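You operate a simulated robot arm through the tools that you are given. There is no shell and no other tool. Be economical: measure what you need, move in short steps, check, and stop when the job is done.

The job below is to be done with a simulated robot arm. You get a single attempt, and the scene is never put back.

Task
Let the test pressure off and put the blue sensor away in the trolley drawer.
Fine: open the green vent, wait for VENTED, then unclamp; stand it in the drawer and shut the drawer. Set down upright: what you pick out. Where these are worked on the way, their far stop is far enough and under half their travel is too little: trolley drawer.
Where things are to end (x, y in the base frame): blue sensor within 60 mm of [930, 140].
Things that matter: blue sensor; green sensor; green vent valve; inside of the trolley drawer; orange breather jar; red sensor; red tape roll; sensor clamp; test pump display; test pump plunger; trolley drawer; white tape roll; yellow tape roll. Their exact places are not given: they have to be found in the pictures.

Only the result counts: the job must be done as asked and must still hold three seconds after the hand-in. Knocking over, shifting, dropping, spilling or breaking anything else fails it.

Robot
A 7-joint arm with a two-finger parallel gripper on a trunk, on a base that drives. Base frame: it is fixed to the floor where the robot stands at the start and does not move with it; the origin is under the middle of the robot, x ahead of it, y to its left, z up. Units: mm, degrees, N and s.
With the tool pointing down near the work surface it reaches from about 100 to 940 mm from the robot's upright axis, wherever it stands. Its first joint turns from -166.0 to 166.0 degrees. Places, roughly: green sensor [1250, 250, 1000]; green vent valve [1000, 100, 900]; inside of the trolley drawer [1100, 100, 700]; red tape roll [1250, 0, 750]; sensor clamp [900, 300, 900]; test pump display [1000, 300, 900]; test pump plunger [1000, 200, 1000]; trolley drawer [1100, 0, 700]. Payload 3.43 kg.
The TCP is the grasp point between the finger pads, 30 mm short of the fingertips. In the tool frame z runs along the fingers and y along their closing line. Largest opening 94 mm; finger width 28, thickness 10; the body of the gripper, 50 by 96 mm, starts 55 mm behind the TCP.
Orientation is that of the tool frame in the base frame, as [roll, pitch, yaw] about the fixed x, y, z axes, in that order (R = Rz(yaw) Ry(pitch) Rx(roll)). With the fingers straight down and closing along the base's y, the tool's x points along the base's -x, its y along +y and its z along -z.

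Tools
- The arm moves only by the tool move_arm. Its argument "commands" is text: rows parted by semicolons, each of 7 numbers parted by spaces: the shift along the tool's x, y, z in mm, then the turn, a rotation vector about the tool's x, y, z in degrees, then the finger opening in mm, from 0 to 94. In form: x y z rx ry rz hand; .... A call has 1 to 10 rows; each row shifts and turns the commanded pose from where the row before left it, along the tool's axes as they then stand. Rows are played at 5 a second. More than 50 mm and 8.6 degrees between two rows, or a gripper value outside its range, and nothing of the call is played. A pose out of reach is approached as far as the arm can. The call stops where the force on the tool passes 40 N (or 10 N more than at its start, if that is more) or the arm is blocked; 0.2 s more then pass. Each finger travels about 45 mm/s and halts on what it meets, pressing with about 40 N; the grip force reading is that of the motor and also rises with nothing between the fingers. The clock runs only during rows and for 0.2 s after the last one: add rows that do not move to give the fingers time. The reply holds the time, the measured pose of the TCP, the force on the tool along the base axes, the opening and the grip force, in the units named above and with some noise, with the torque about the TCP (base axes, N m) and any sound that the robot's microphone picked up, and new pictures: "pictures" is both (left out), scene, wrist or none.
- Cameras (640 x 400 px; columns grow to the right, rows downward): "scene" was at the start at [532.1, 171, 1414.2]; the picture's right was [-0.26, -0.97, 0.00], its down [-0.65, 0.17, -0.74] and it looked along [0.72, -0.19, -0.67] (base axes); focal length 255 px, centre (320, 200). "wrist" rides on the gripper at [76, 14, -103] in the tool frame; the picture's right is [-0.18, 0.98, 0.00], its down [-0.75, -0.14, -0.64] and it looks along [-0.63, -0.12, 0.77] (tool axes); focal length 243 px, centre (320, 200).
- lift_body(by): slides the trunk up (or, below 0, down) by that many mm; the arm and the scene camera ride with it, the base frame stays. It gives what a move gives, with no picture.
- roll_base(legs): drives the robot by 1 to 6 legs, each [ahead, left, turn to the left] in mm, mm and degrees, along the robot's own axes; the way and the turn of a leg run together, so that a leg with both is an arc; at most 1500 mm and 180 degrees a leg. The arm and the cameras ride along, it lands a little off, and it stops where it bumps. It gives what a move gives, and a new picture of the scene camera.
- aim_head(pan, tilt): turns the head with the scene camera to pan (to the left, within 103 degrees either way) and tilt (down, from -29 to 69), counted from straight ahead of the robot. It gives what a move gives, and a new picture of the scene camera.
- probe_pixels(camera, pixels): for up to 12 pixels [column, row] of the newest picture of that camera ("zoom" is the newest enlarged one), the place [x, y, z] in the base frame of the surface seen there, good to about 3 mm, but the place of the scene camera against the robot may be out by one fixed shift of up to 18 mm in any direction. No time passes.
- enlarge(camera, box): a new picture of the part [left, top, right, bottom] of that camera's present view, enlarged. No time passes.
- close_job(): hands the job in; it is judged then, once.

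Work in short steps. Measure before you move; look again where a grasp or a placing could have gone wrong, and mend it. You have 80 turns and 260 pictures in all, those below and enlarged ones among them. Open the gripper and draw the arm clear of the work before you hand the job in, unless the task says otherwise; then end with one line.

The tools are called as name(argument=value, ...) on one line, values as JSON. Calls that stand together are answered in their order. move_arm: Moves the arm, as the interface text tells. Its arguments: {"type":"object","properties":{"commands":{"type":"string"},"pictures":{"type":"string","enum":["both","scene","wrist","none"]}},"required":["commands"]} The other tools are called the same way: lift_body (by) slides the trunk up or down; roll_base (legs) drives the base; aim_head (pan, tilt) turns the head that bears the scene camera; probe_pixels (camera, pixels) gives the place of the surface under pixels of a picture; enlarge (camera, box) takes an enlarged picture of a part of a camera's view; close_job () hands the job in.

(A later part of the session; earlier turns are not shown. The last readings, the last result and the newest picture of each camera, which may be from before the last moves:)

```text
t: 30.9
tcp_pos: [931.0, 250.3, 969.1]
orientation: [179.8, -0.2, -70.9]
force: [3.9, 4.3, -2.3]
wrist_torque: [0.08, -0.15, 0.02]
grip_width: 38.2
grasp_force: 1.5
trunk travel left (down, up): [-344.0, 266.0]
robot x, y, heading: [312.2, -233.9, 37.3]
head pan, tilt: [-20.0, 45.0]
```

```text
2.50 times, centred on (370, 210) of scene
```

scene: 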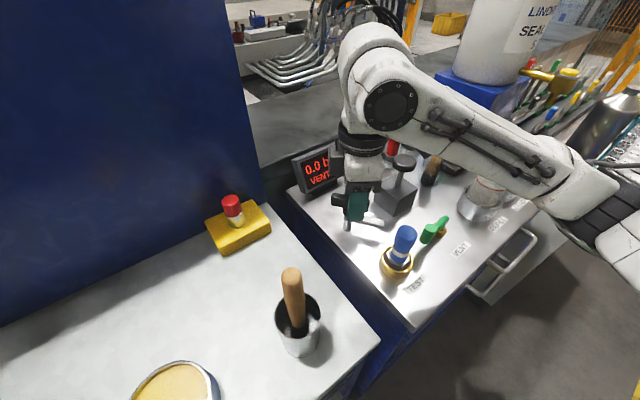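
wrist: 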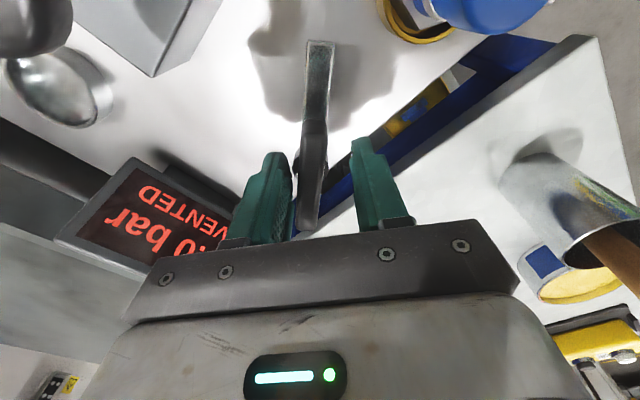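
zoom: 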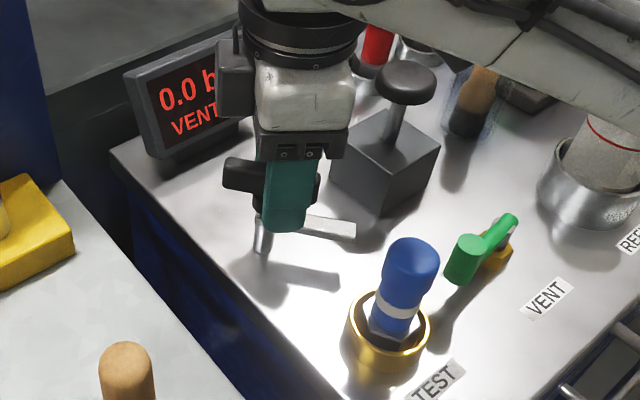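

The clamp bar has swung ~45° clear of the sensor. I continue further.

move_arm(commands="0 0 0 0 0 -8 34;0 0 0 0 0 -8 34;0 0 0 0 0 -8 34;0 0 0 0 0 -8 34;0 0 0 0 0 0 34", pictures="both")

enlarge(camera="scene", box=[290, 130, 450, 290])

```text
t: 32.1
tcp_pos: [930.3, 251.1, 968.9]
orientation: [180.0, 0.0, -38.9]
force: [9.1, 8.5, 1.8]
wrist_torque: [0.18, -0.31, -0.02]
grip_width: 40.9
grasp_force: 5.7
trunk travel left (down, up): [-344.0, 266.0]
robot x, y, heading: [306.8, -234.8, 37.6]
head pan, tilt: [-20.0, 45.0]
```

scene: 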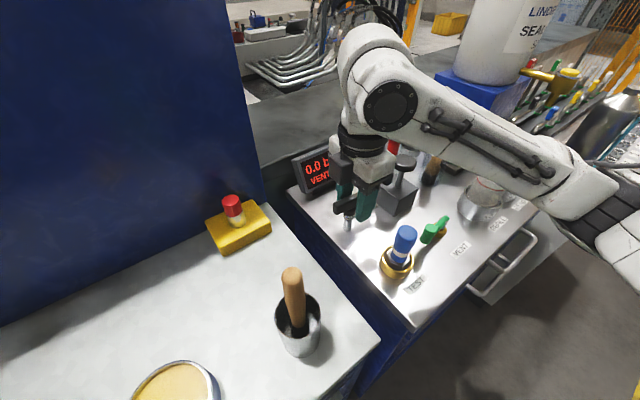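
wrist: 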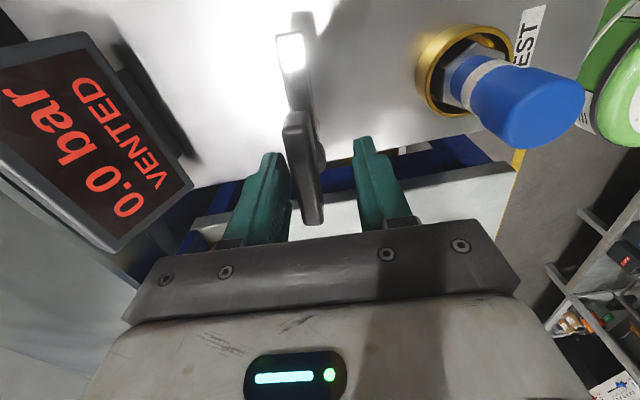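

```text
2.50 times, centred on (370, 210) of scene
```

zoom: 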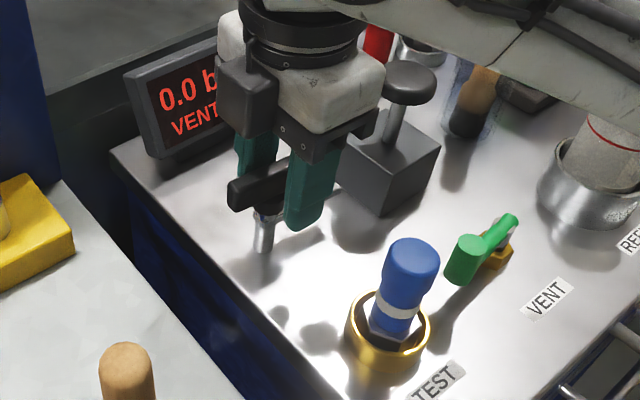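

Bar turned about 75°. I shift −y a few mm to relieve and continue until torque shows the stop.

move_arm(commands="0 -5 0 0 0 0 36;0 0 0 0 0 -8 34;0 0 0 0 0 -8 34;0 0 0 0 0 0 34", pictures="wrist")

```text
t: 33.1
tcp_pos: [934.1, 255.0, 970.5]
orientation: [179.8, 0.0, -22.9]
force: [-1.0, -0.5, -0.7]
wrist_torque: [-0.01, 0.02, 0.0]
grip_width: 34.0
grasp_force: 0.1
trunk travel left (down, up): [-344.0, 266.0]
robot x, y, heading: [309.3, -236.1, 37.5]
head pan, tilt: [-20.0, 45.0]
```

wrist: 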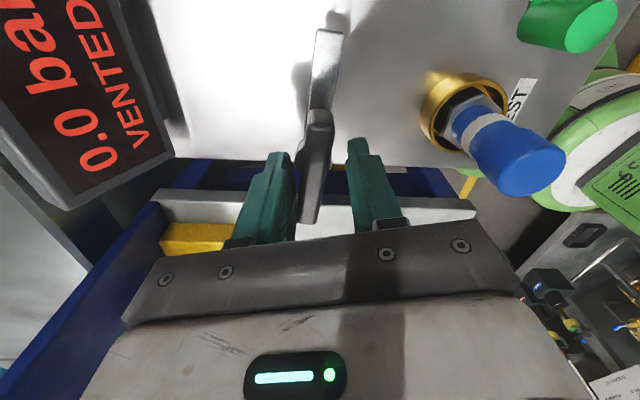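

I continue a bit further, watching torque.

move_arm(commands="0 0 0 0 0 -8 34;0 0 0 0 0 -8 34;0 0 0 0 0 0 34", pictures="wrist")

```text
t: 33.9
tcp_pos: [935.4, 253.9, 970.1]
orientation: [179.9, 0.0, -7.0]
force: [7.8, 5.8, 1.1]
wrist_torque: [0.15, -0.24, -0.24]
grip_width: 37.8
grasp_force: 3.5
trunk travel left (down, up): [-344.0, 266.0]
robot x, y, heading: [312.1, -237.7, 37.7]
head pan, tilt: [-20.0, 45.0]
```

wrist: 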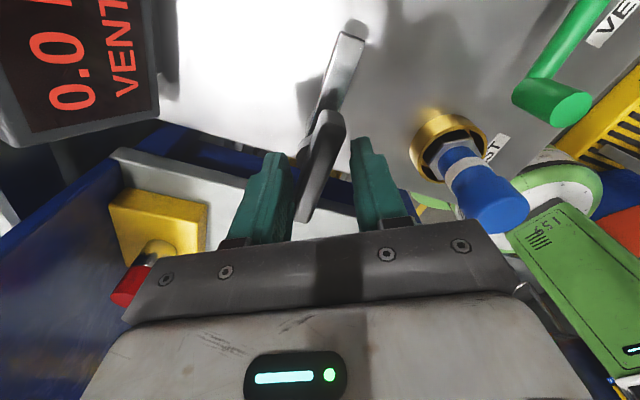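

Torque begins to rise; one more row to confirm the stop.

move_arm(commands="0 0 0 0 0 -8 34;0 0 0 0 0 0 34", pictures="wrist")

```text
t: 34.5
tcp_pos: [936.9, 254.7, 970.2]
orientation: [-180.0, -0.1, 1.0]
force: [21.5, 15.2, 0.8]
wrist_torque: [0.2, -0.22, -0.69]
grip_width: 42.6
grasp_force: 7.9
trunk travel left (down, up): [-344.0, 266.0]
robot x, y, heading: [308.5, -237.8, 37.1]
head pan, tilt: [-20.0, 45.0]
```

wrist: 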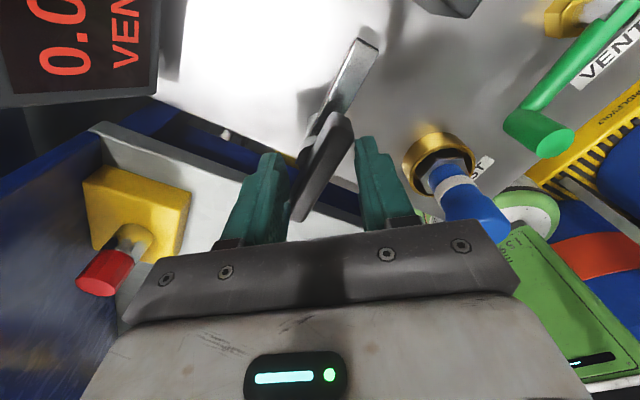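

Stop reached (torque −0.7 N m, bar no longer follows). I open and lift away.

move_arm(commands="0 0 0 0 0 8 60;0 0 0 0 0 8 60;0 0 -40 0 0 0 60;0 0 -40 0 0 8.5 60;0 0 -40 0 0 8.5 60;0 0 0 0 0 8.5 60;0 0 0 0 0 8.5 60;0 0 0 0 0 8.5 60;0 0 0 0 0 8.5 60;0 0 0 0 0 8.5 60", pictures="scene")

enlarge(camera="scene", box=[290, 130, 450, 290])

```text
t: 36.7
tcp_pos: [932.8, 254.1, 1090.3]
orientation: [-180.0, -0.1, -74.7]
force: [0.4, 0.4, 0.1]
wrist_torque: [0.03, 0.0, -0.04]
grip_width: 60.1
grasp_force: 0.2
trunk travel left (down, up): [-344.0, 266.0]
robot x, y, heading: [311.4, -232.0, 37.1]
head pan, tilt: [-20.0, 45.0]
```

scene: 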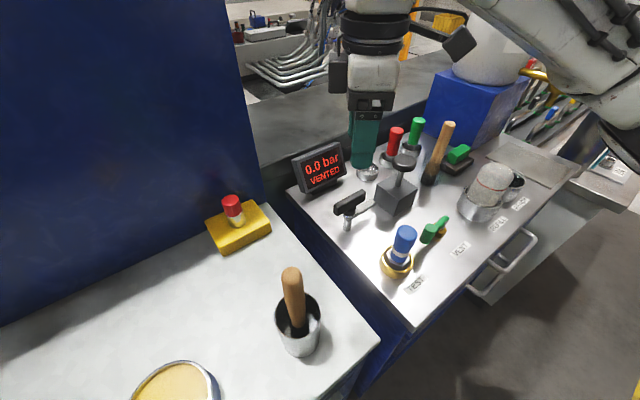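

```text
2.50 times, centred on (370, 210) of scene
```

zoom: 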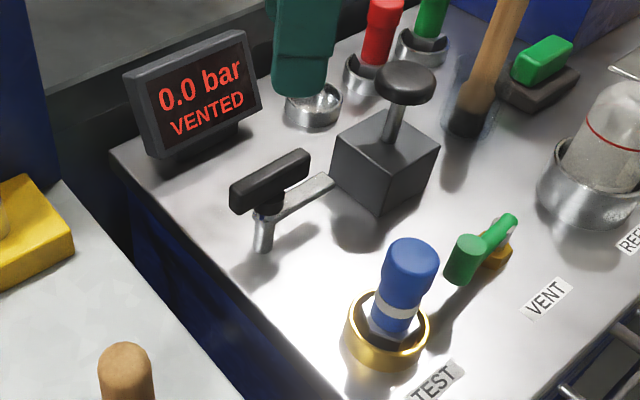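

Clamp is open (bar swung to the plunger side). Now the drawer: I move the hand out in front of the trolley.

move_arm(commands="40.6 21.7 0 0 0 0 60;40.6 21.7 0 0 0 0 60;40.6 21.7 0 0 0 0 60;40.6 21.7 0 0 0 0 60;40.6 21.7 0 0 0 0 60;40.6 21.7 0 0 0 0 60;40.6 21.7 0 0 0 0 60;40.6 21.7 0 0 0 0 60;40.6 21.7 0 0 0 0 60;0 0 0 0 0 0 60", pictures="both")

```text
t: 38.9
tcp_pos: [870.3, -39.5, 1090.8]
orientation: [179.8, -0.2, -74.5]
force: [-0.7, -1.2, 0.6]
wrist_torque: [-0.01, 0.0, 0.03]
grip_width: 60.0
grasp_force: 0.1
out of reach, approached as far as the arm can: row 7, 8, 9
trunk travel left (down, up): [-344.0, 266.0]
robot x, y, heading: [311.1, -231.4, 37.0]
head pan, tilt: [-20.0, 45.0]
```

scene: 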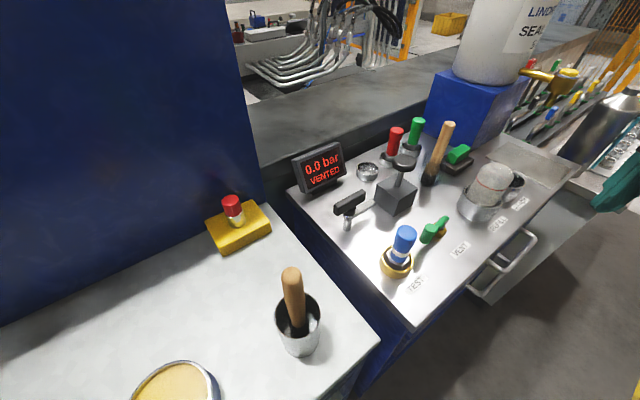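
wrist: 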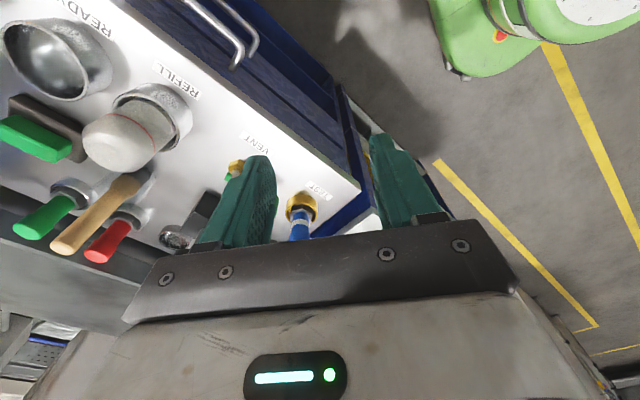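

I lower the hand in front of the trolley, where reach is better.

move_arm(commands="10 0 30 0 0 0 60;10 0 30 0 0 0 60;0 0 40 0 0 0 60;0 0 40 0 0 0 60", pictures="none")

```text
t: 39.9
tcp_pos: [869.9, -39.7, 1090.6]
orientation: [179.7, -0.1, -74.4]
force: [0.4, 0.5, 0.1]
wrist_torque: [0.01, 0.02, 0.01]
grip_width: 60.1
grasp_force: 0.1
out of reach, approached as far as the arm can: row 1, 2, 3, 4
trunk travel left (down, up): [-344.0, 266.0]
robot x, y, heading: [313.4, -236.1, 37.5]
head pan, tilt: [-20.0, 45.0]
```

Unreachable from this wrist attitude; I turn the yaw back toward −125.

move_arm(commands="0 0 0 0 0 8.5 60;0 0 0 0 0 8.5 60;0 0 0 0 0 8.5 60;0 0 0 0 0 8.5 60;0 0 0 0 0 8.5 60;0 0 0 0 0 8.5 60;0 0 0 0 0 0 60", pictures="none")

```text
t: 41.5
tcp_pos: [870.5, -38.5, 1089.2]
orientation: [-180.0, -0.1, -125.6]
force: [-0.4, 0.9, 0.6]
wrist_torque: [0.01, 0.01, 0.01]
grip_width: 59.9
grasp_force: 0.0
trunk travel left (down, up): [-344.0, 266.0]
robot x, y, heading: [309.3, -233.3, 37.4]
head pan, tilt: [-20.0, 45.0]
```

Now I move outwards (+x) and down.

move_arm(commands="30 0 0 0 0 0 60;30 0 10 0 0 0 60;30 0 30 0 0 0 60;20 0 40 0 0 0 60;0 0 0 0 0 0 60", pictures="wrist")

```text
t: 42.7
tcp_pos: [869.8, -40.1, 1089.7]
orientation: [179.9, -0.1, -125.6]
force: [0.1, -0.5, -0.4]
wrist_torque: [0.01, -0.02, 0.01]
grip_width: 60.1
grasp_force: 0.1
out of reach, approached as far as the arm can: row 1, 2, 3, 4
trunk travel left (down, up): [-344.0, 266.0]
robot x, y, heading: [306.9, -231.9, 37.5]
head pan, tilt: [-20.0, 45.0]
```

wrist: 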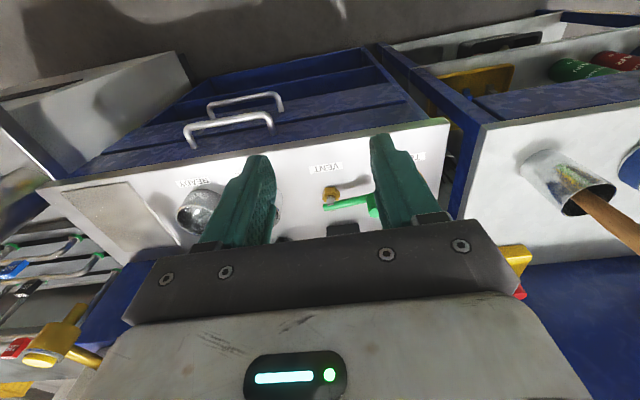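

Inner reach limit here; I try pure descent with a slight outward lag.

move_arm(commands="-15 0 15 0 0 0 60;0 0 40 0 0 0 60;0 0 40 0 0 0 60", pictures="none")

probe_pixels(camera="wrist", pixels=[[192, 130], [265, 118], [230, 123], [245, 101], [215, 106], [275, 98], [150, 150], [360, 98], [340, 85], [330, 70], [330, 112], [250, 145]])

```text
t: 43.5
tcp_pos: [905.2, -2.2, 1007.3]
orientation: [-179.9, -0.1, -125.5]
force: [-0.6, 0.2, 0.3]
wrist_torque: [-0.04, 0.02, 0.0]
grip_width: 59.9
grasp_force: 0.1
out of reach, approached as far as the arm can: row 2, 3
trunk travel left (down, up): [-344.0, 266.0]
robot x, y, heading: [311.0, -236.0, 37.5]
head pan, tilt: [-20.0, 45.0]
```

```text
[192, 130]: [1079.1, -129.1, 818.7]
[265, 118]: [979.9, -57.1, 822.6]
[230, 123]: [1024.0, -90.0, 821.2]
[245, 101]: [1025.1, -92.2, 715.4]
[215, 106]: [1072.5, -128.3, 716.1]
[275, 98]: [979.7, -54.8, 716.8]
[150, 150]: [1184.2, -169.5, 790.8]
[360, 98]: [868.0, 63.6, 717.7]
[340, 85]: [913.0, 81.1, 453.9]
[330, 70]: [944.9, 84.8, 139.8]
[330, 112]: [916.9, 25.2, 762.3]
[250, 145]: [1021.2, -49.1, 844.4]
```

Handle geometry is clear: bars at z≈821 and 716, front normal yaw ≈ −126°. The reach limit seems related to the base attitude; I turn the base right 35°.

roll_base(legs=[[0, 0, -35]])

aim_head(pan=15, tilt=45)

```text
t: 45.5
tcp_pos: [929.8, -386.9, 1006.7]
orientation: [-179.9, -0.1, -160.5]
force: [0.4, 0.3, -0.3]
wrist_torque: [0.0, 0.01, 0.01]
grip_width: 59.9
grasp_force: 0.1
trunk travel left (down, up): [-344.0, 266.0]
robot x, y, heading: [310.6, -234.2, 2.6]
head pan, tilt: [-20.0, 45.0]
```

scene: 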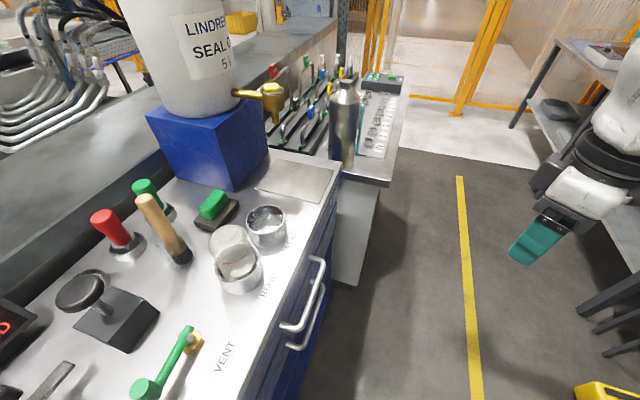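

```text
t: 46.6
tcp_pos: [929.2, -385.7, 1007.9]
orientation: [-180.0, 0.0, -160.5]
force: [0.0, 0.3, 0.2]
wrist_torque: [-0.03, 0.02, -0.02]
grip_width: 59.7
grasp_force: 0.0
trunk travel left (down, up): [-344.0, 266.0]
robot x, y, heading: [310.7, -230.6, 2.4]
head pan, tilt: [15.0, 45.0]
```

scene: 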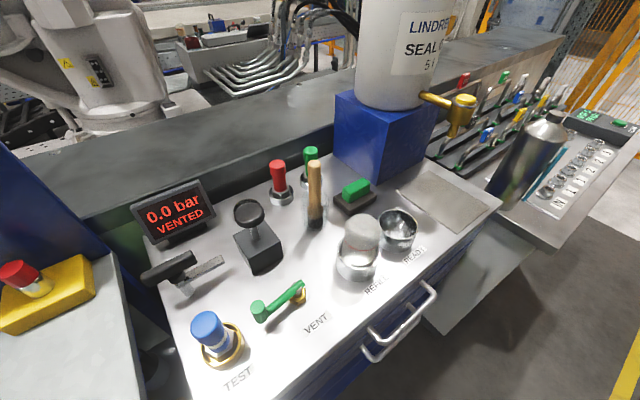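

The hand is now in front of the drawers in free space; I test descending.

move_arm(commands="0 0 40 0 0 0 60;0 0 40 0 0 0 60;0 0 40 0 0 0 60;0 0 40 0 0 0 60", pictures="none")

```text
t: 47.6
tcp_pos: [930.5, -386.0, 847.1]
orientation: [-179.8, 0.0, -160.5]
force: [-0.2, -0.9, 0.0]
wrist_torque: [0.01, -0.02, -0.02]
grip_width: 60.0
grasp_force: 0.1
out of reach, approached as far as the arm can: row 1
trunk travel left (down, up): [-344.0, 266.0]
robot x, y, heading: [312.0, -236.2, 2.7]
head pan, tilt: [15.0, 45.0]
```

Free motion here. I turn yaw to ~144° so the closing line lies along the drawer normal, then start tilting the fingers toward the drawer.

move_arm(commands="0 0 0 0 0 8 60;0 0 0 0 0 8 60;0 0 0 0 0 8 60;0 0 0 0 0 8 60;0 0 0 0 0 8 60;0 0 0 0 0 8 60;0 0 0 0 0 7.5 60;0 0 0 -8 0 0 60;0 0 0 -8 0 0 60;0 0 0 -8 0 0 60", pictures="none")

```text
t: 49.8
tcp_pos: [929.2, -386.1, 846.6]
orientation: [156.1, 0.0, 144.0]
force: [-0.3, -0.2, -0.2]
wrist_torque: [0.0, 0.01, 0.01]
grip_width: 59.9
grasp_force: 0.0
trunk travel left (down, up): [-344.0, 266.0]
robot x, y, heading: [311.4, -236.3, 2.5]
head pan, tilt: [15.0, 45.0]
```

Continuing tilt.

move_arm(commands="0 0 0 -8 0 0 60;0 0 0 -8 0 0 60;0 0 0 -8 0 0 60;0 0 0 -8 0 0 60;0 0 0 -8 0 0 60;0 0 0 -8 0 0 60;0 0 0 -8 0 0 60;0 0 0 0 0 0 60", pictures="both")

```text
t: 51.6
tcp_pos: [929.9, -388.2, 846.0]
orientation: [100.1, 0.0, 144.0]
force: [-0.4, -0.1, -0.3]
wrist_torque: [0.0, 0.0, 0.01]
grip_width: 60.0
grasp_force: 0.0
trunk travel left (down, up): [-344.0, 266.0]
robot x, y, heading: [309.4, -232.0, 2.0]
head pan, tilt: [15.0, 45.0]
```

scene: 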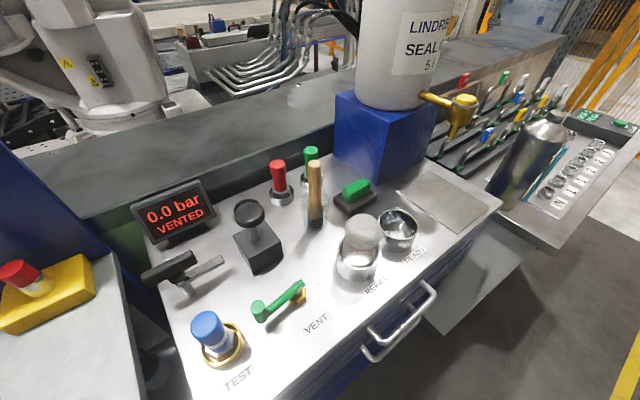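
wrist: 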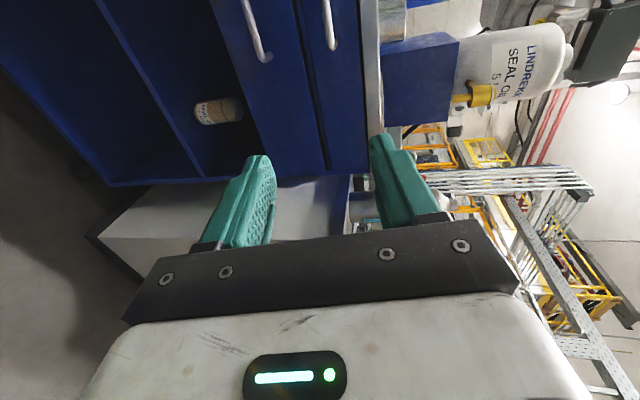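

Frontal view shows two drawers: lower handle at (257,35), upper at (330,20). I finish levelling and approach the lower handle (z 716) from the front.

move_arm(commands="0 0 0 -8 0 0 60;0 0 0 -2.1 0 0 60;19.3 -26 0 0 0 0 60;19.3 -26 20 0 0 0 60;19.3 -26 40 0 0 0 60;19.3 -26 40 0 0 0 60;19.3 -26 37 0 0 0 60;0 0 30 0 0 0 60;0 0 0 0 0 0 60", pictures="both")

```text
refused: row 5 steps farther than a row can; nothing moved
```

Reducing the step sizes.

move_arm(commands="0 0 0 -8 0 0 60;0 0 0 -2.1 0 0 60;19.3 -26 0 0 0 0 60;19.3 -26 20 0 0 0 60;19.3 -26 35 0 0 0 60;19.3 -26 35 0 0 0 60;19.3 -26 35 0 0 0 60;0 0 42 0 0 0 60;0 0 0 0 0 0 60", pictures="both")

```text
t: 53.6
tcp_pos: [950.5, -195.6, 716.5]
orientation: [90.0, -0.1, 144.0]
force: [0.0, 0.8, -0.1]
wrist_torque: [-0.01, 0.03, 0.01]
grip_width: 59.8
grasp_force: 0.0
trunk travel left (down, up): [-344.0, 266.0]
robot x, y, heading: [312.4, -230.9, 2.5]
head pan, tilt: [15.0, 45.0]
```

scene: 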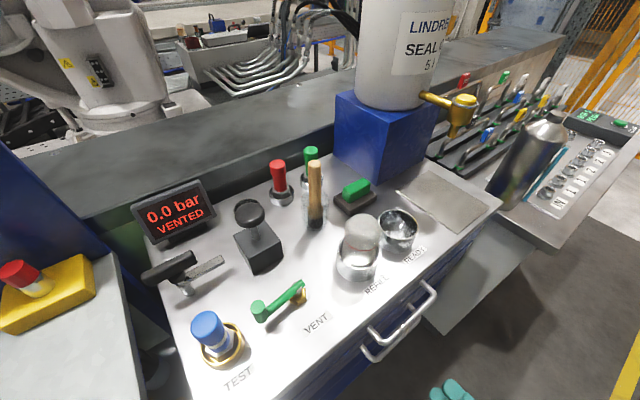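
wrist: 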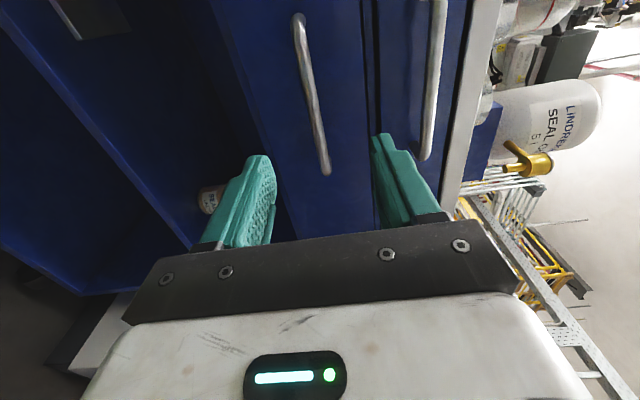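

I probe the lower handle and drawer face in the wrist view.

probe_pixels(camera="wrist", pixels=[[299, 25], [308, 70], [317, 115], [325, 165], [435, 60], [270, 80], [340, 100], [378, 60], [240, 80], [400, 90]])

```text
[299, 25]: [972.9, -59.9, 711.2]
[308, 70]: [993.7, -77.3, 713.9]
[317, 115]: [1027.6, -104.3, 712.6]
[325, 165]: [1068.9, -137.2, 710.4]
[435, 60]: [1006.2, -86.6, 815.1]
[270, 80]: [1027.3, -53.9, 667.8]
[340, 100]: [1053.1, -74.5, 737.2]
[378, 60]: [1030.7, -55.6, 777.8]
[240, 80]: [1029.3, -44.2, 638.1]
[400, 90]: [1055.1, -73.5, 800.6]
```

Bar protrudes ~39 mm from the face; I advance 118 mm and close on it.

move_arm(commands="0 -2.5 45 0 0 0 60;0 0 45 0 0 0 60;0 0 28 0 0 0 60;0 0 0 0 0 0 5;0 0 0 0 0 0 5;0 0 0 0 0 0 5;0 0 0 0 0 0 5", pictures="wrist")

```text
t: 55.2
tcp_pos: [1019.3, -101.8, 711.6]
orientation: [90.2, 0.0, 144.1]
force: [-1.8, 0.1, -16.3]
wrist_torque: [-0.17, -0.01, -0.19]
grip_width: 14.7
grasp_force: 8.8
trunk travel left (down, up): [-344.0, 266.0]
robot x, y, heading: [305.4, -238.3, 2.5]
head pan, tilt: [15.0, 45.0]
```

wrist: 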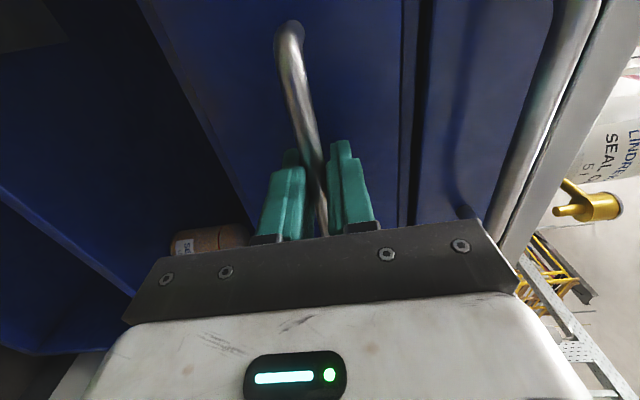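

Handle gripped (14.7 mm). I pull outward.

move_arm(commands="0 2 -15 0 0 0 5;0 0 -30 0 0 0 5;0 0 -30 0 0 0 5;0 0 -30 0 0 0 5;0 0 0 0 0 0 5", pictures="both")

```text
t: 56.4
tcp_pos: [958.5, -185.6, 714.4]
orientation: [90.2, -0.1, 143.9]
force: [-0.8, 0.6, -28.6]
wrist_torque: [-0.23, 0.06, -0.27]
grip_width: 21.0
grasp_force: 13.9
trunk travel left (down, up): [-344.0, 266.0]
robot x, y, heading: [309.6, -235.1, 2.4]
head pan, tilt: [15.0, 45.0]
```

scene: 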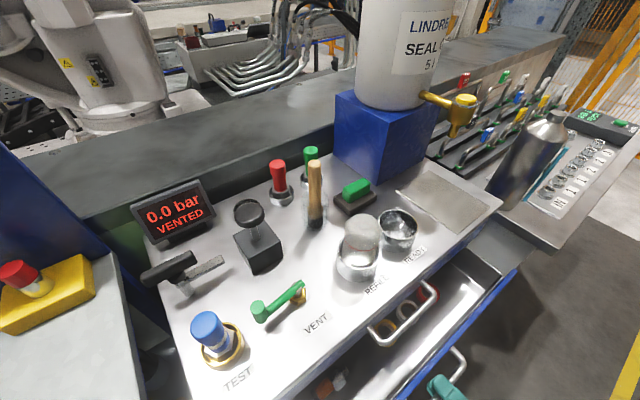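
wrist: 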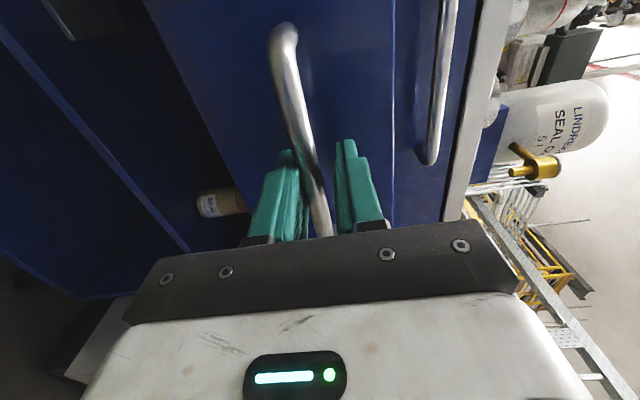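

The drawer opens and holds tape rolls — right drawer. I relieve the vertical force (y −4) and keep pulling.

move_arm(commands="0 -4 -10 0 0 0 5;0 0 -30 0 0 0 5;0 0 -30 0 0 0 5;0 0 -30 0 0 0 5;0 0 -30 0 0 0 5;0 0 0 0 0 0 5", pictures="both")

```text
t: 57.8
tcp_pos: [879.5, -288.4, 711.9]
orientation: [90.0, -0.1, 144.1]
force: [0.3, 6.3, -18.9]
wrist_torque: [-0.3, 0.21, 0.1]
grip_width: 15.6
grasp_force: 9.5
trunk travel left (down, up): [-344.0, 266.0]
robot x, y, heading: [310.5, -236.4, 2.5]
head pan, tilt: [15.0, 45.0]
```

scene: 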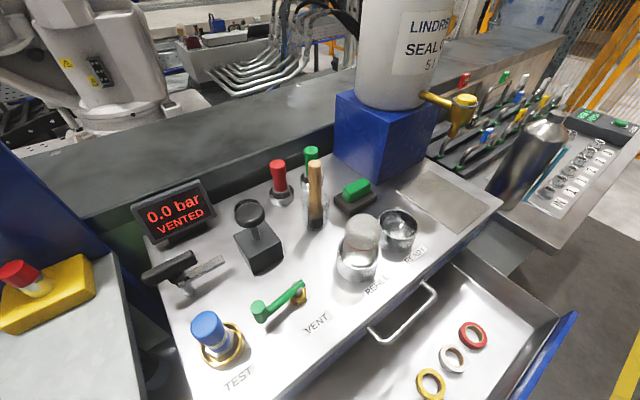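
wrist: 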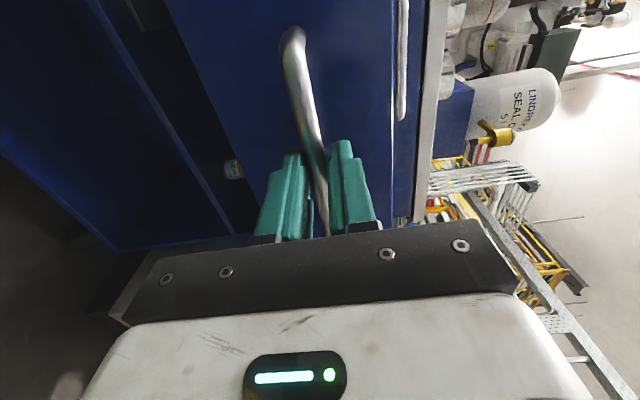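

Opened about 232 mm, rolls visible. I pull further to the stop.

move_arm(commands="0 -2 -25 0 0 0 5;0 0 -25 0 0 0 5;0 0 -25 0 0 0 5;0 0 -25 0 0 0 5;0 0 0 0 0 0 5", pictures="scene")

aim_head(pan=5, tilt=62)

```text
t: 59.0
tcp_pos: [822.8, -369.9, 709.4]
orientation: [90.0, 0.0, 144.1]
force: [-0.7, 0.2, 0.2]
wrist_torque: [0.02, 0.0, -0.02]
grip_width: 5.2
grasp_force: 0.0
trunk travel left (down, up): [-344.0, 266.0]
robot x, y, heading: [306.3, -233.4, 2.5]
head pan, tilt: [15.0, 45.0]
```

scene: 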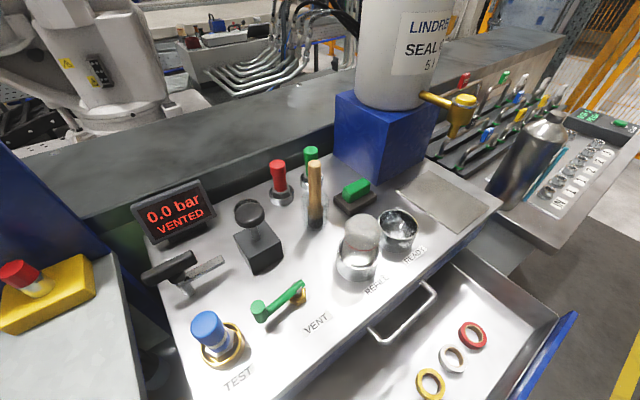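

```text
t: 59.8
tcp_pos: [821.3, -371.4, 710.1]
orientation: [90.0, 0.0, 144.0]
force: [-0.1, -0.2, 0.3]
wrist_torque: [0.0, -0.01, 0.02]
grip_width: 5.2
grasp_force: 0.0
trunk travel left (down, up): [-344.0, 266.0]
robot x, y, heading: [307.8, -234.5, 2.4]
head pan, tilt: [5.0, 62.0]
```

scene: 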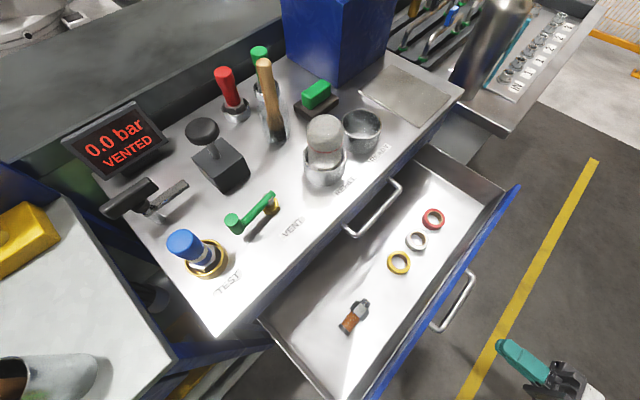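

The drawer is at its stop. I probe the handle, floor, walls and contents.

probe_pixels(camera="scene", pixels=[[452, 310], [471, 280], [402, 200], [345, 330], [325, 330], [340, 355], [400, 262], [355, 322], [350, 395], [262, 322], [300, 340], [385, 330]])

enlarge(camera="scene", box=[260, 140, 540, 400])

```text
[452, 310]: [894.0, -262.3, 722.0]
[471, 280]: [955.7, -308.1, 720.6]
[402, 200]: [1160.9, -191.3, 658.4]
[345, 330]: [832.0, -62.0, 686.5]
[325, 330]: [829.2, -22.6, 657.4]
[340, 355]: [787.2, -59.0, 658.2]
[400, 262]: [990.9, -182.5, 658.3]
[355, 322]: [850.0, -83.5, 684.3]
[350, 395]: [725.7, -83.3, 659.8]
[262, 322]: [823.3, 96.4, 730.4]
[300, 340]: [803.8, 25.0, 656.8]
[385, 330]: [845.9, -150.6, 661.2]
```

```text
1.54 times, centred on (400, 270) of scene
```

zoom: 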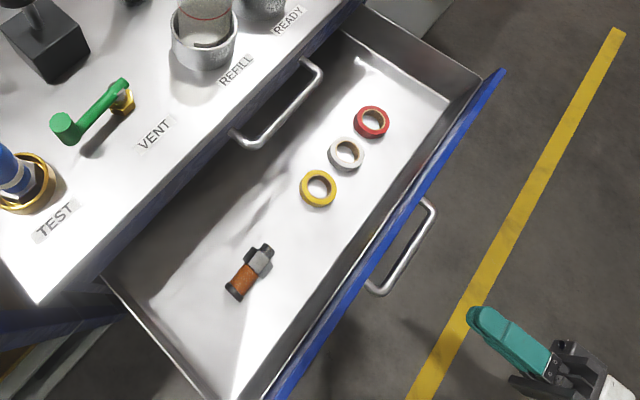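

Drawer opening ≈ 215–230 mm, with an orange tool lying at (345,330) near the target, so I'll place the sensor just to its left. First I retreat, raise, and turn the fingers down again.

move_arm(commands="0 0 -40 0 0 0 40;0 40 0 0 0 0 60;0 40 0 0 0 0 60;0 40 0 0 0 0 60;0 40 0 8.4 0 0 60;0 0 0 8.4 0 0 60;0 0 0 8.4 0 0 60;0 0 0 8.4 0 0 60;0 0 0 8.4 0 0 60;0 0 0 8.4 0 0 60", pictures="none")

move_arm(commands="0 0 0 8.4 0 0 60;0 0 0 8.4 0 0 60;0 0 0 8.4 0 0 60;0 0 0 8.4 0 0 60;0 0 0 6 0 0 60;0 0 0 0 0 0 60", pictures="wrist")

```text
t: 62.0
tcp_pos: [798.9, -403.0, 868.8]
orientation: [135.0, 0.0, 143.9]
force: [-0.4, -0.4, 0.4]
wrist_torque: [-0.02, -0.02, -0.01]
grip_width: 60.0
grasp_force: 0.0
out of reach, approached as far as the arm can: row 10
trunk travel left (down, up): [-344.0, 266.0]
robot x, y, heading: [313.6, -232.4, 2.5]
head pan, tilt: [5.0, 62.0]
```

```text
t: 63.4
tcp_pos: [797.8, -403.5, 868.6]
orientation: [134.8, 0.0, 143.9]
force: [-0.9, -0.1, 0.3]
wrist_torque: [-0.01, -0.03, -0.01]
grip_width: 60.0
grasp_force: 0.1
out of reach, approached as far as the arm can: row 1, 2, 3, 4, 5
trunk travel left (down, up): [-344.0, 266.0]
robot x, y, heading: [308.3, -234.7, 2.4]
head pan, tilt: [5.0, 62.0]
```

wrist: 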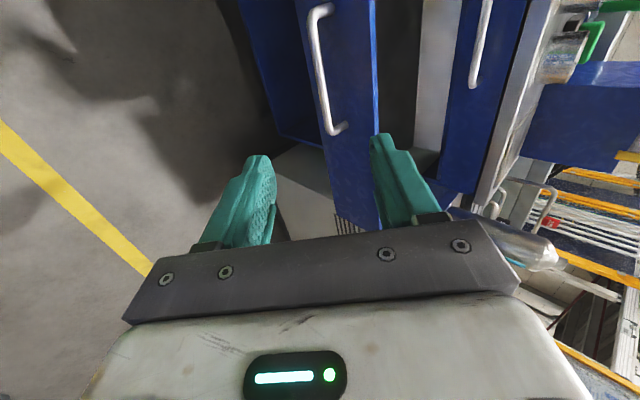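

Inner reach improves with the shoulder well above the hand, so I raise the trunk.

lift_body(by=200)

move_arm(commands="0 30 30 0 0 0 60;0 30 30 0 0 0 60;0 30 30 0 0 0 60;0 0 0 8.4 0 0 60;0 0 0 8.4 0 0 60;0 0 0 8.4 0 0 60;0 0 0 8.4 0 0 60;0 0 0 8.4 0 0 60;0 0 0 3 0 0 60;0 0 0 0 0 0 60", pictures="none")

```text
t: 65.5
tcp_pos: [799.2, -402.4, 1070.5]
orientation: [134.8, 0.1, 144.0]
force: [-1.2, -0.8, -0.2]
wrist_torque: [0.0, -0.02, -0.01]
grip_width: 60.0
grasp_force: 0.1
trunk travel left (down, up): [-544.0, 66.0]
robot x, y, heading: [311.9, -235.2, 2.5]
head pan, tilt: [5.0, 62.0]
```

```text
t: 67.7
tcp_pos: [798.2, -403.8, 1069.8]
orientation: [134.8, 0.0, 143.8]
force: [0.3, -0.1, 0.2]
wrist_torque: [0.02, 0.02, -0.04]
grip_width: 59.9
grasp_force: 0.0
out of reach, approached as far as the arm can: row 1, 2, 3, 4, 5, 6, 7, 8, 9
trunk travel left (down, up): [-544.0, 66.0]
robot x, y, heading: [311.3, -233.7, 2.4]
head pan, tilt: [5.0, 62.0]
```

Still at a joint limit; I go straight down first (relative pose known good lower down).

move_arm(commands="0 -28 28 0 0 0 60;0 -28 28 0 0 0 60;0 -28 28 0 0 0 60;0 -28 28 0 0 0 60;0 -28 28 0 0 0 60;0 0 0 8 0 0 60;0 0 0 8 0 0 60;0 0 0 8 0 0 60;0 0 0 8 0 0 60", pictures="none")

```text
t: 69.7
tcp_pos: [797.8, -402.3, 873.4]
orientation: [167.0, 0.0, 143.9]
force: [-0.1, 1.0, -0.3]
wrist_torque: [0.02, 0.02, -0.02]
grip_width: 59.8
grasp_force: 0.0
trunk travel left (down, up): [-544.0, 66.0]
robot x, y, heading: [311.5, -235.0, 2.4]
head pan, tilt: [5.0, 62.0]
```

Works. I finish levelling and back the base 120 mm so that the sensor and drawer are at comfortable radii.

move_arm(commands="0 0 0 8 0 0 60;0 0 0 5 0 0 60;0 0 0 0 0 0 60", pictures="none")

roll_base(legs=[[-120, 0, 0]])

```text
t: 70.5
tcp_pos: [798.7, -401.2, 871.7]
orientation: [179.8, 0.0, 144.0]
force: [0.2, 0.0, -0.1]
wrist_torque: [0.02, 0.01, 0.01]
grip_width: 60.1
grasp_force: 0.1
trunk travel left (down, up): [-544.0, 66.0]
robot x, y, heading: [308.8, -232.0, 2.5]
head pan, tilt: [5.0, 62.0]
```

```text
t: 71.8
tcp_pos: [680.2, -407.2, 872.3]
orientation: [179.8, 0.1, 143.9]
force: [0.3, -0.3, -1.0]
wrist_torque: [0.01, -0.02, -0.01]
grip_width: 60.1
grasp_force: 0.1
trunk travel left (down, up): [-544.0, 66.0]
robot x, y, heading: [191.4, -239.2, 2.2]
head pan, tilt: [5.0, 62.0]
```

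scene: 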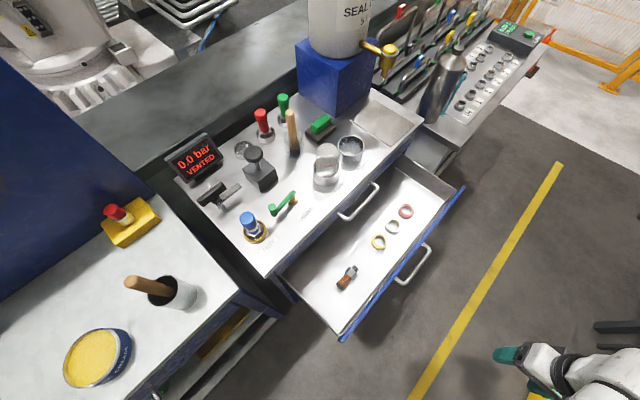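

Clear view. I travel toward the sensor while rising.

move_arm(commands="12 40 -8 0 0 0 70;12 40 -8 0 0 0 70;12 40 -12 0 0 0 70;12 40 -18 0 0 0 70;12 40 -20 0 0 0 70;12 40 -22 0 0 0 70;12 40 -22 0 0 0 70;12 40 -22 0 0 0 70;12 40 -22 0 0 0 70;0 0 0 0 0 0 70", pictures="none")

```text
t: 74.0
tcp_pos: [809.6, -50.0, 1020.3]
orientation: [179.8, 0.0, 143.9]
force: [0.5, 0.3, -0.7]
wrist_torque: [0.02, -0.01, 0.02]
grip_width: 69.9
grasp_force: 0.1
out of reach, approached as far as the arm can: row 6
trunk travel left (down, up): [-544.0, 66.0]
robot x, y, heading: [191.0, -234.8, 1.9]
head pan, tilt: [5.0, 62.0]
```

Continuing to above the sensor.

move_arm(commands="8 30 -15 0 0 0 70;8 30 -15 0 0 0 70;8 35 -10 0 0 0 70;8 35 0 0 0 0 70;8 35 0 0 0 0 70;0 0 0 0 0 0 70", pictures="wrist")

```text
t: 75.4
tcp_pos: [875.0, 106.5, 1062.2]
orientation: [179.9, 0.0, 143.9]
force: [0.3, -0.2, -1.0]
wrist_torque: [-0.02, 0.02, 0.02]
grip_width: 70.1
grasp_force: 0.1
trunk travel left (down, up): [-544.0, 66.0]
robot x, y, heading: [193.9, -235.8, 2.5]
head pan, tilt: [5.0, 62.0]
```

wrist: 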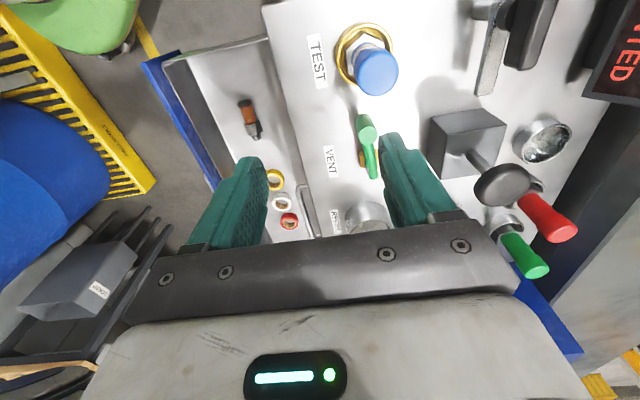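

I probe the sensor's top and socket, plus the drawer contents with the more accurate wrist camera.

enlarge(camera="wrist", box=[150, 10, 430, 210])

probe_pixels(camera="wrist", pixels=[[377, 74], [364, 70], [391, 76], [377, 90], [346, 40], [352, 84], [392, 50], [247, 104], [254, 130], [200, 90], [230, 130], [175, 55]])

```text
2.00 times, centred on (290, 110) of wrist
```

zoom: 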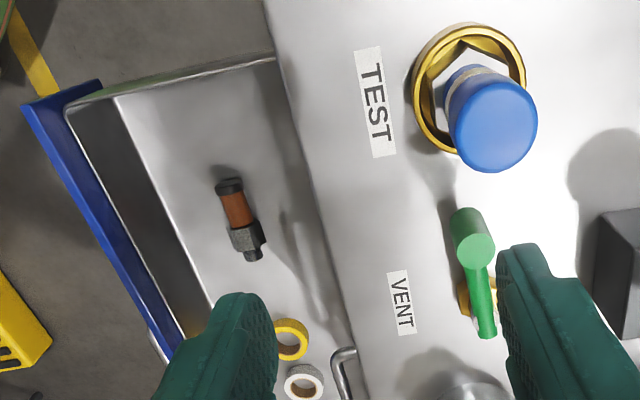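

```text
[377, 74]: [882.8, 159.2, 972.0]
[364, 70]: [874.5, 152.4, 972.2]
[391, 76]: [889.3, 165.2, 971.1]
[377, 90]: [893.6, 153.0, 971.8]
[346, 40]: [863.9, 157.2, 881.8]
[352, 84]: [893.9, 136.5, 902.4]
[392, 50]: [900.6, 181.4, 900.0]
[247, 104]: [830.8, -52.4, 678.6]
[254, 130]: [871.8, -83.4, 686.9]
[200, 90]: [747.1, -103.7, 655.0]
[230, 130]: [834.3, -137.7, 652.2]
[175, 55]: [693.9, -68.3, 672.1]
```

Sensor top centre ≈ (883,158.5,972). I move over it and descend to grip its cap.

move_arm(commands="12 23.4 0 0 0 0 60;12 23.4 0 0 0 0 60;0 0 40 0 0 0 60;0 0 35 0 0 0 60;0 0 20 0 0 0 60;0 0 0 0 0 0 60", pictures="both")

enlarge(camera="scene", box=[170, 130, 330, 270])

```text
t: 76.8
tcp_pos: [880.9, 159.8, 967.9]
orientation: [179.8, 0.0, 143.9]
force: [0.3, -1.5, -0.5]
wrist_torque: [-0.02, 0.0, 0.02]
grip_width: 60.3
grasp_force: 0.1
trunk travel left (down, up): [-544.0, 66.0]
robot x, y, heading: [196.4, -238.2, 2.0]
head pan, tilt: [5.0, 62.0]
```

scene: 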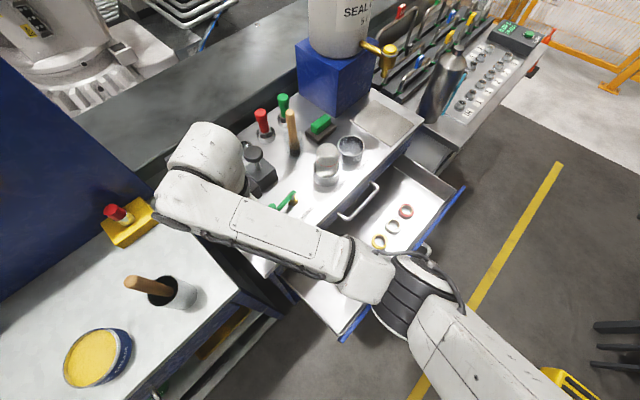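
wrist: 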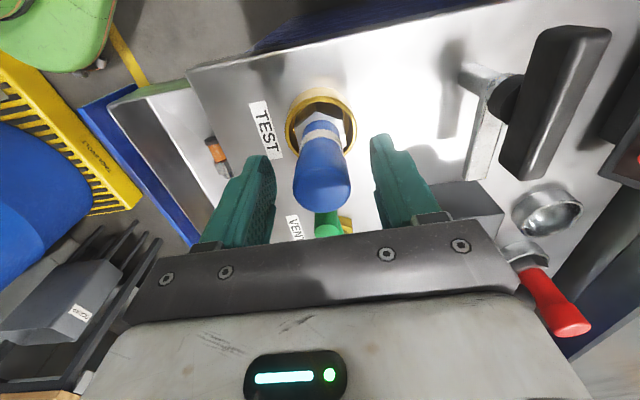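

```text
2.86 times, centred on (250, 200) of scene
```

zoom: 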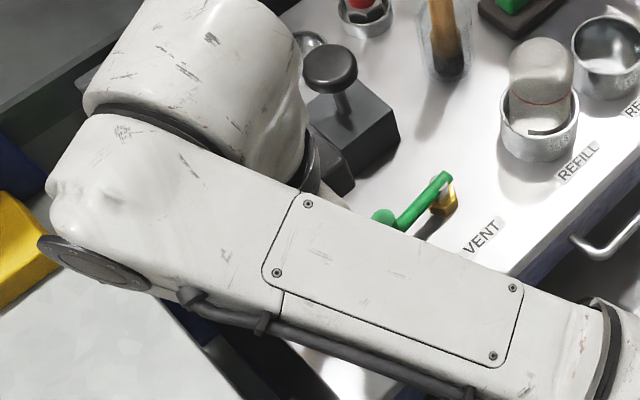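

Sensor is centred between the pads. I descend 18 mm and close.

move_arm(commands="0 0 18 0 0 0 60;0 0 0 0 0 0 20;0 0 0 0 0 0 20;0 0 0 0 0 0 20;0 0 0 0 0 0 20", pictures="wrist")

```text
t: 78.0
tcp_pos: [882.4, 159.4, 949.8]
orientation: [180.0, 0.0, 143.9]
force: [0.4, 0.0, 0.2]
wrist_torque: [-0.02, 0.02, -0.02]
grip_width: 30.3
grasp_force: 39.7
trunk travel left (down, up): [-544.0, 66.0]
robot x, y, heading: [194.9, -240.8, 2.2]
head pan, tilt: [5.0, 62.0]
```

wrist: 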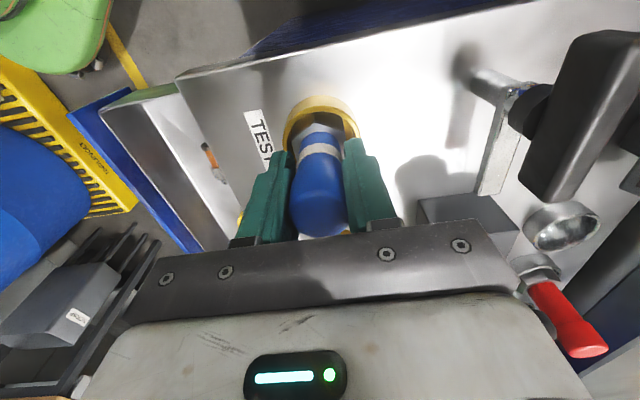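

Gripped at 30 mm with 40 N. I lift straight up in small steps, checking force.

move_arm(commands="0 0 -10 0 0 0 20;0 0 -20 0 0 0 20;0 0 -30 0 0 0 20;0 0 -40 0 0 0 20;0 0 0 0 0 0 20", pictures="both")

enlarge(camera="wrist", box=[180, 20, 460, 240])

```text
t: 79.2
tcp_pos: [878.9, 156.6, 1051.1]
orientation: [179.8, 0.0, 143.9]
force: [-0.6, -0.6, -2.0]
wrist_torque: [-0.01, 0.0, -0.02]
grip_width: 29.9
grasp_force: 40.0
trunk travel left (down, up): [-544.0, 66.0]
robot x, y, heading: [189.2, -238.4, 2.2]
head pan, tilt: [5.0, 62.0]
```

scene: 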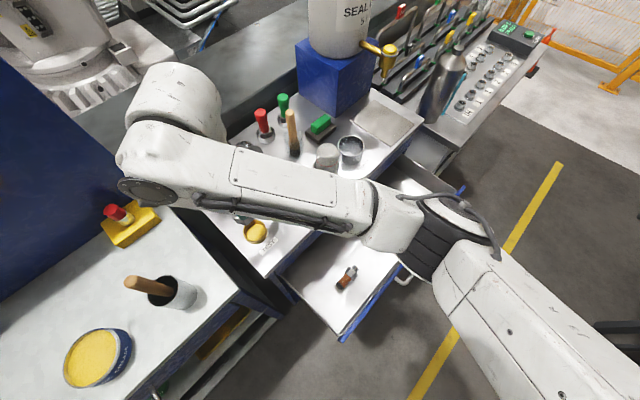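
wrist: 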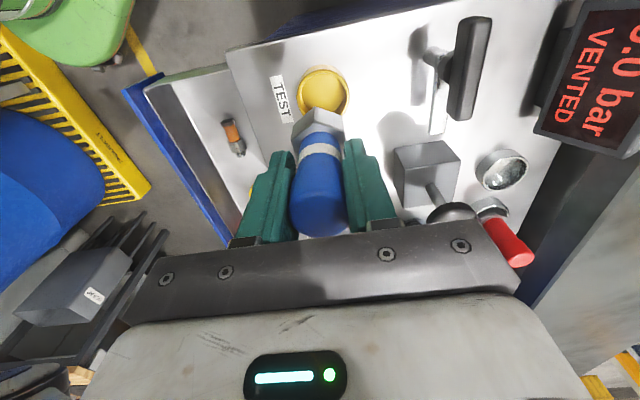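

```text
1.82 times, centred on (320, 130) of wrist
```

zoom: 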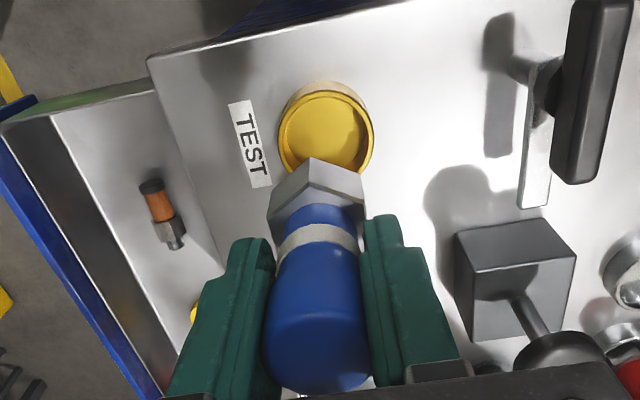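

Sensor is clear, hex base flat. I carry it out over the open drawer spot (786,−27).

move_arm(commands="-6.6 -40.6 6 0 0 0 20;-6.6 -40.6 8 0 0 0 20;-6.6 -40.6 10 0 0 0 20;-6.6 -40.6 12 0 0 0 20;-6.6 -40.6 14 0 0 0 20;0 0 10 0 0 0 20;0 0 0 0 0 0 20", pictures="both")

```text
t: 80.8
tcp_pos: [788.2, -27.5, 988.0]
orientation: [179.9, 0.0, 143.9]
force: [-0.2, -0.9, -2.2]
wrist_torque: [0.0, -0.03, -0.03]
grip_width: 30.0
grasp_force: 40.5
trunk travel left (down, up): [-544.0, 66.0]
robot x, y, heading: [195.6, -234.3, 2.0]
head pan, tilt: [5.0, 62.0]
```

scene: 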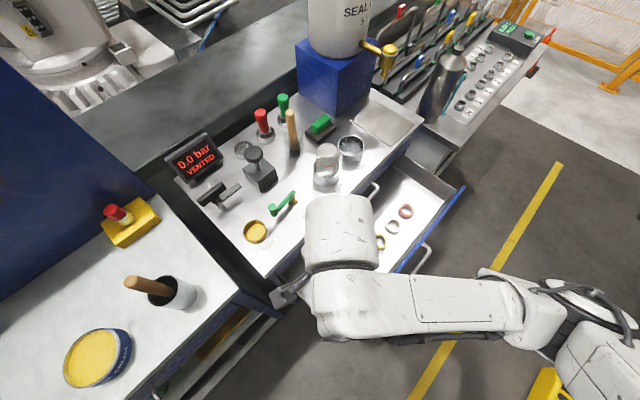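
wrist: 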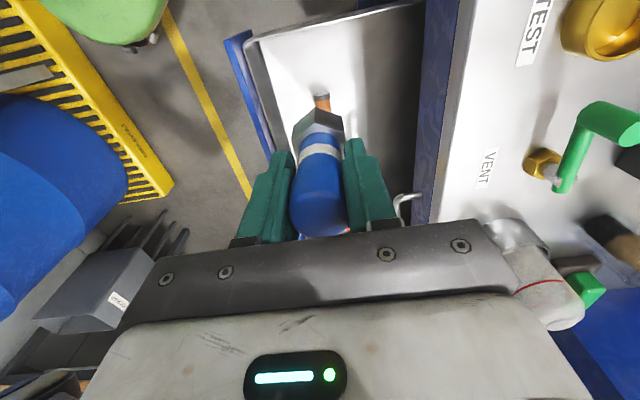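

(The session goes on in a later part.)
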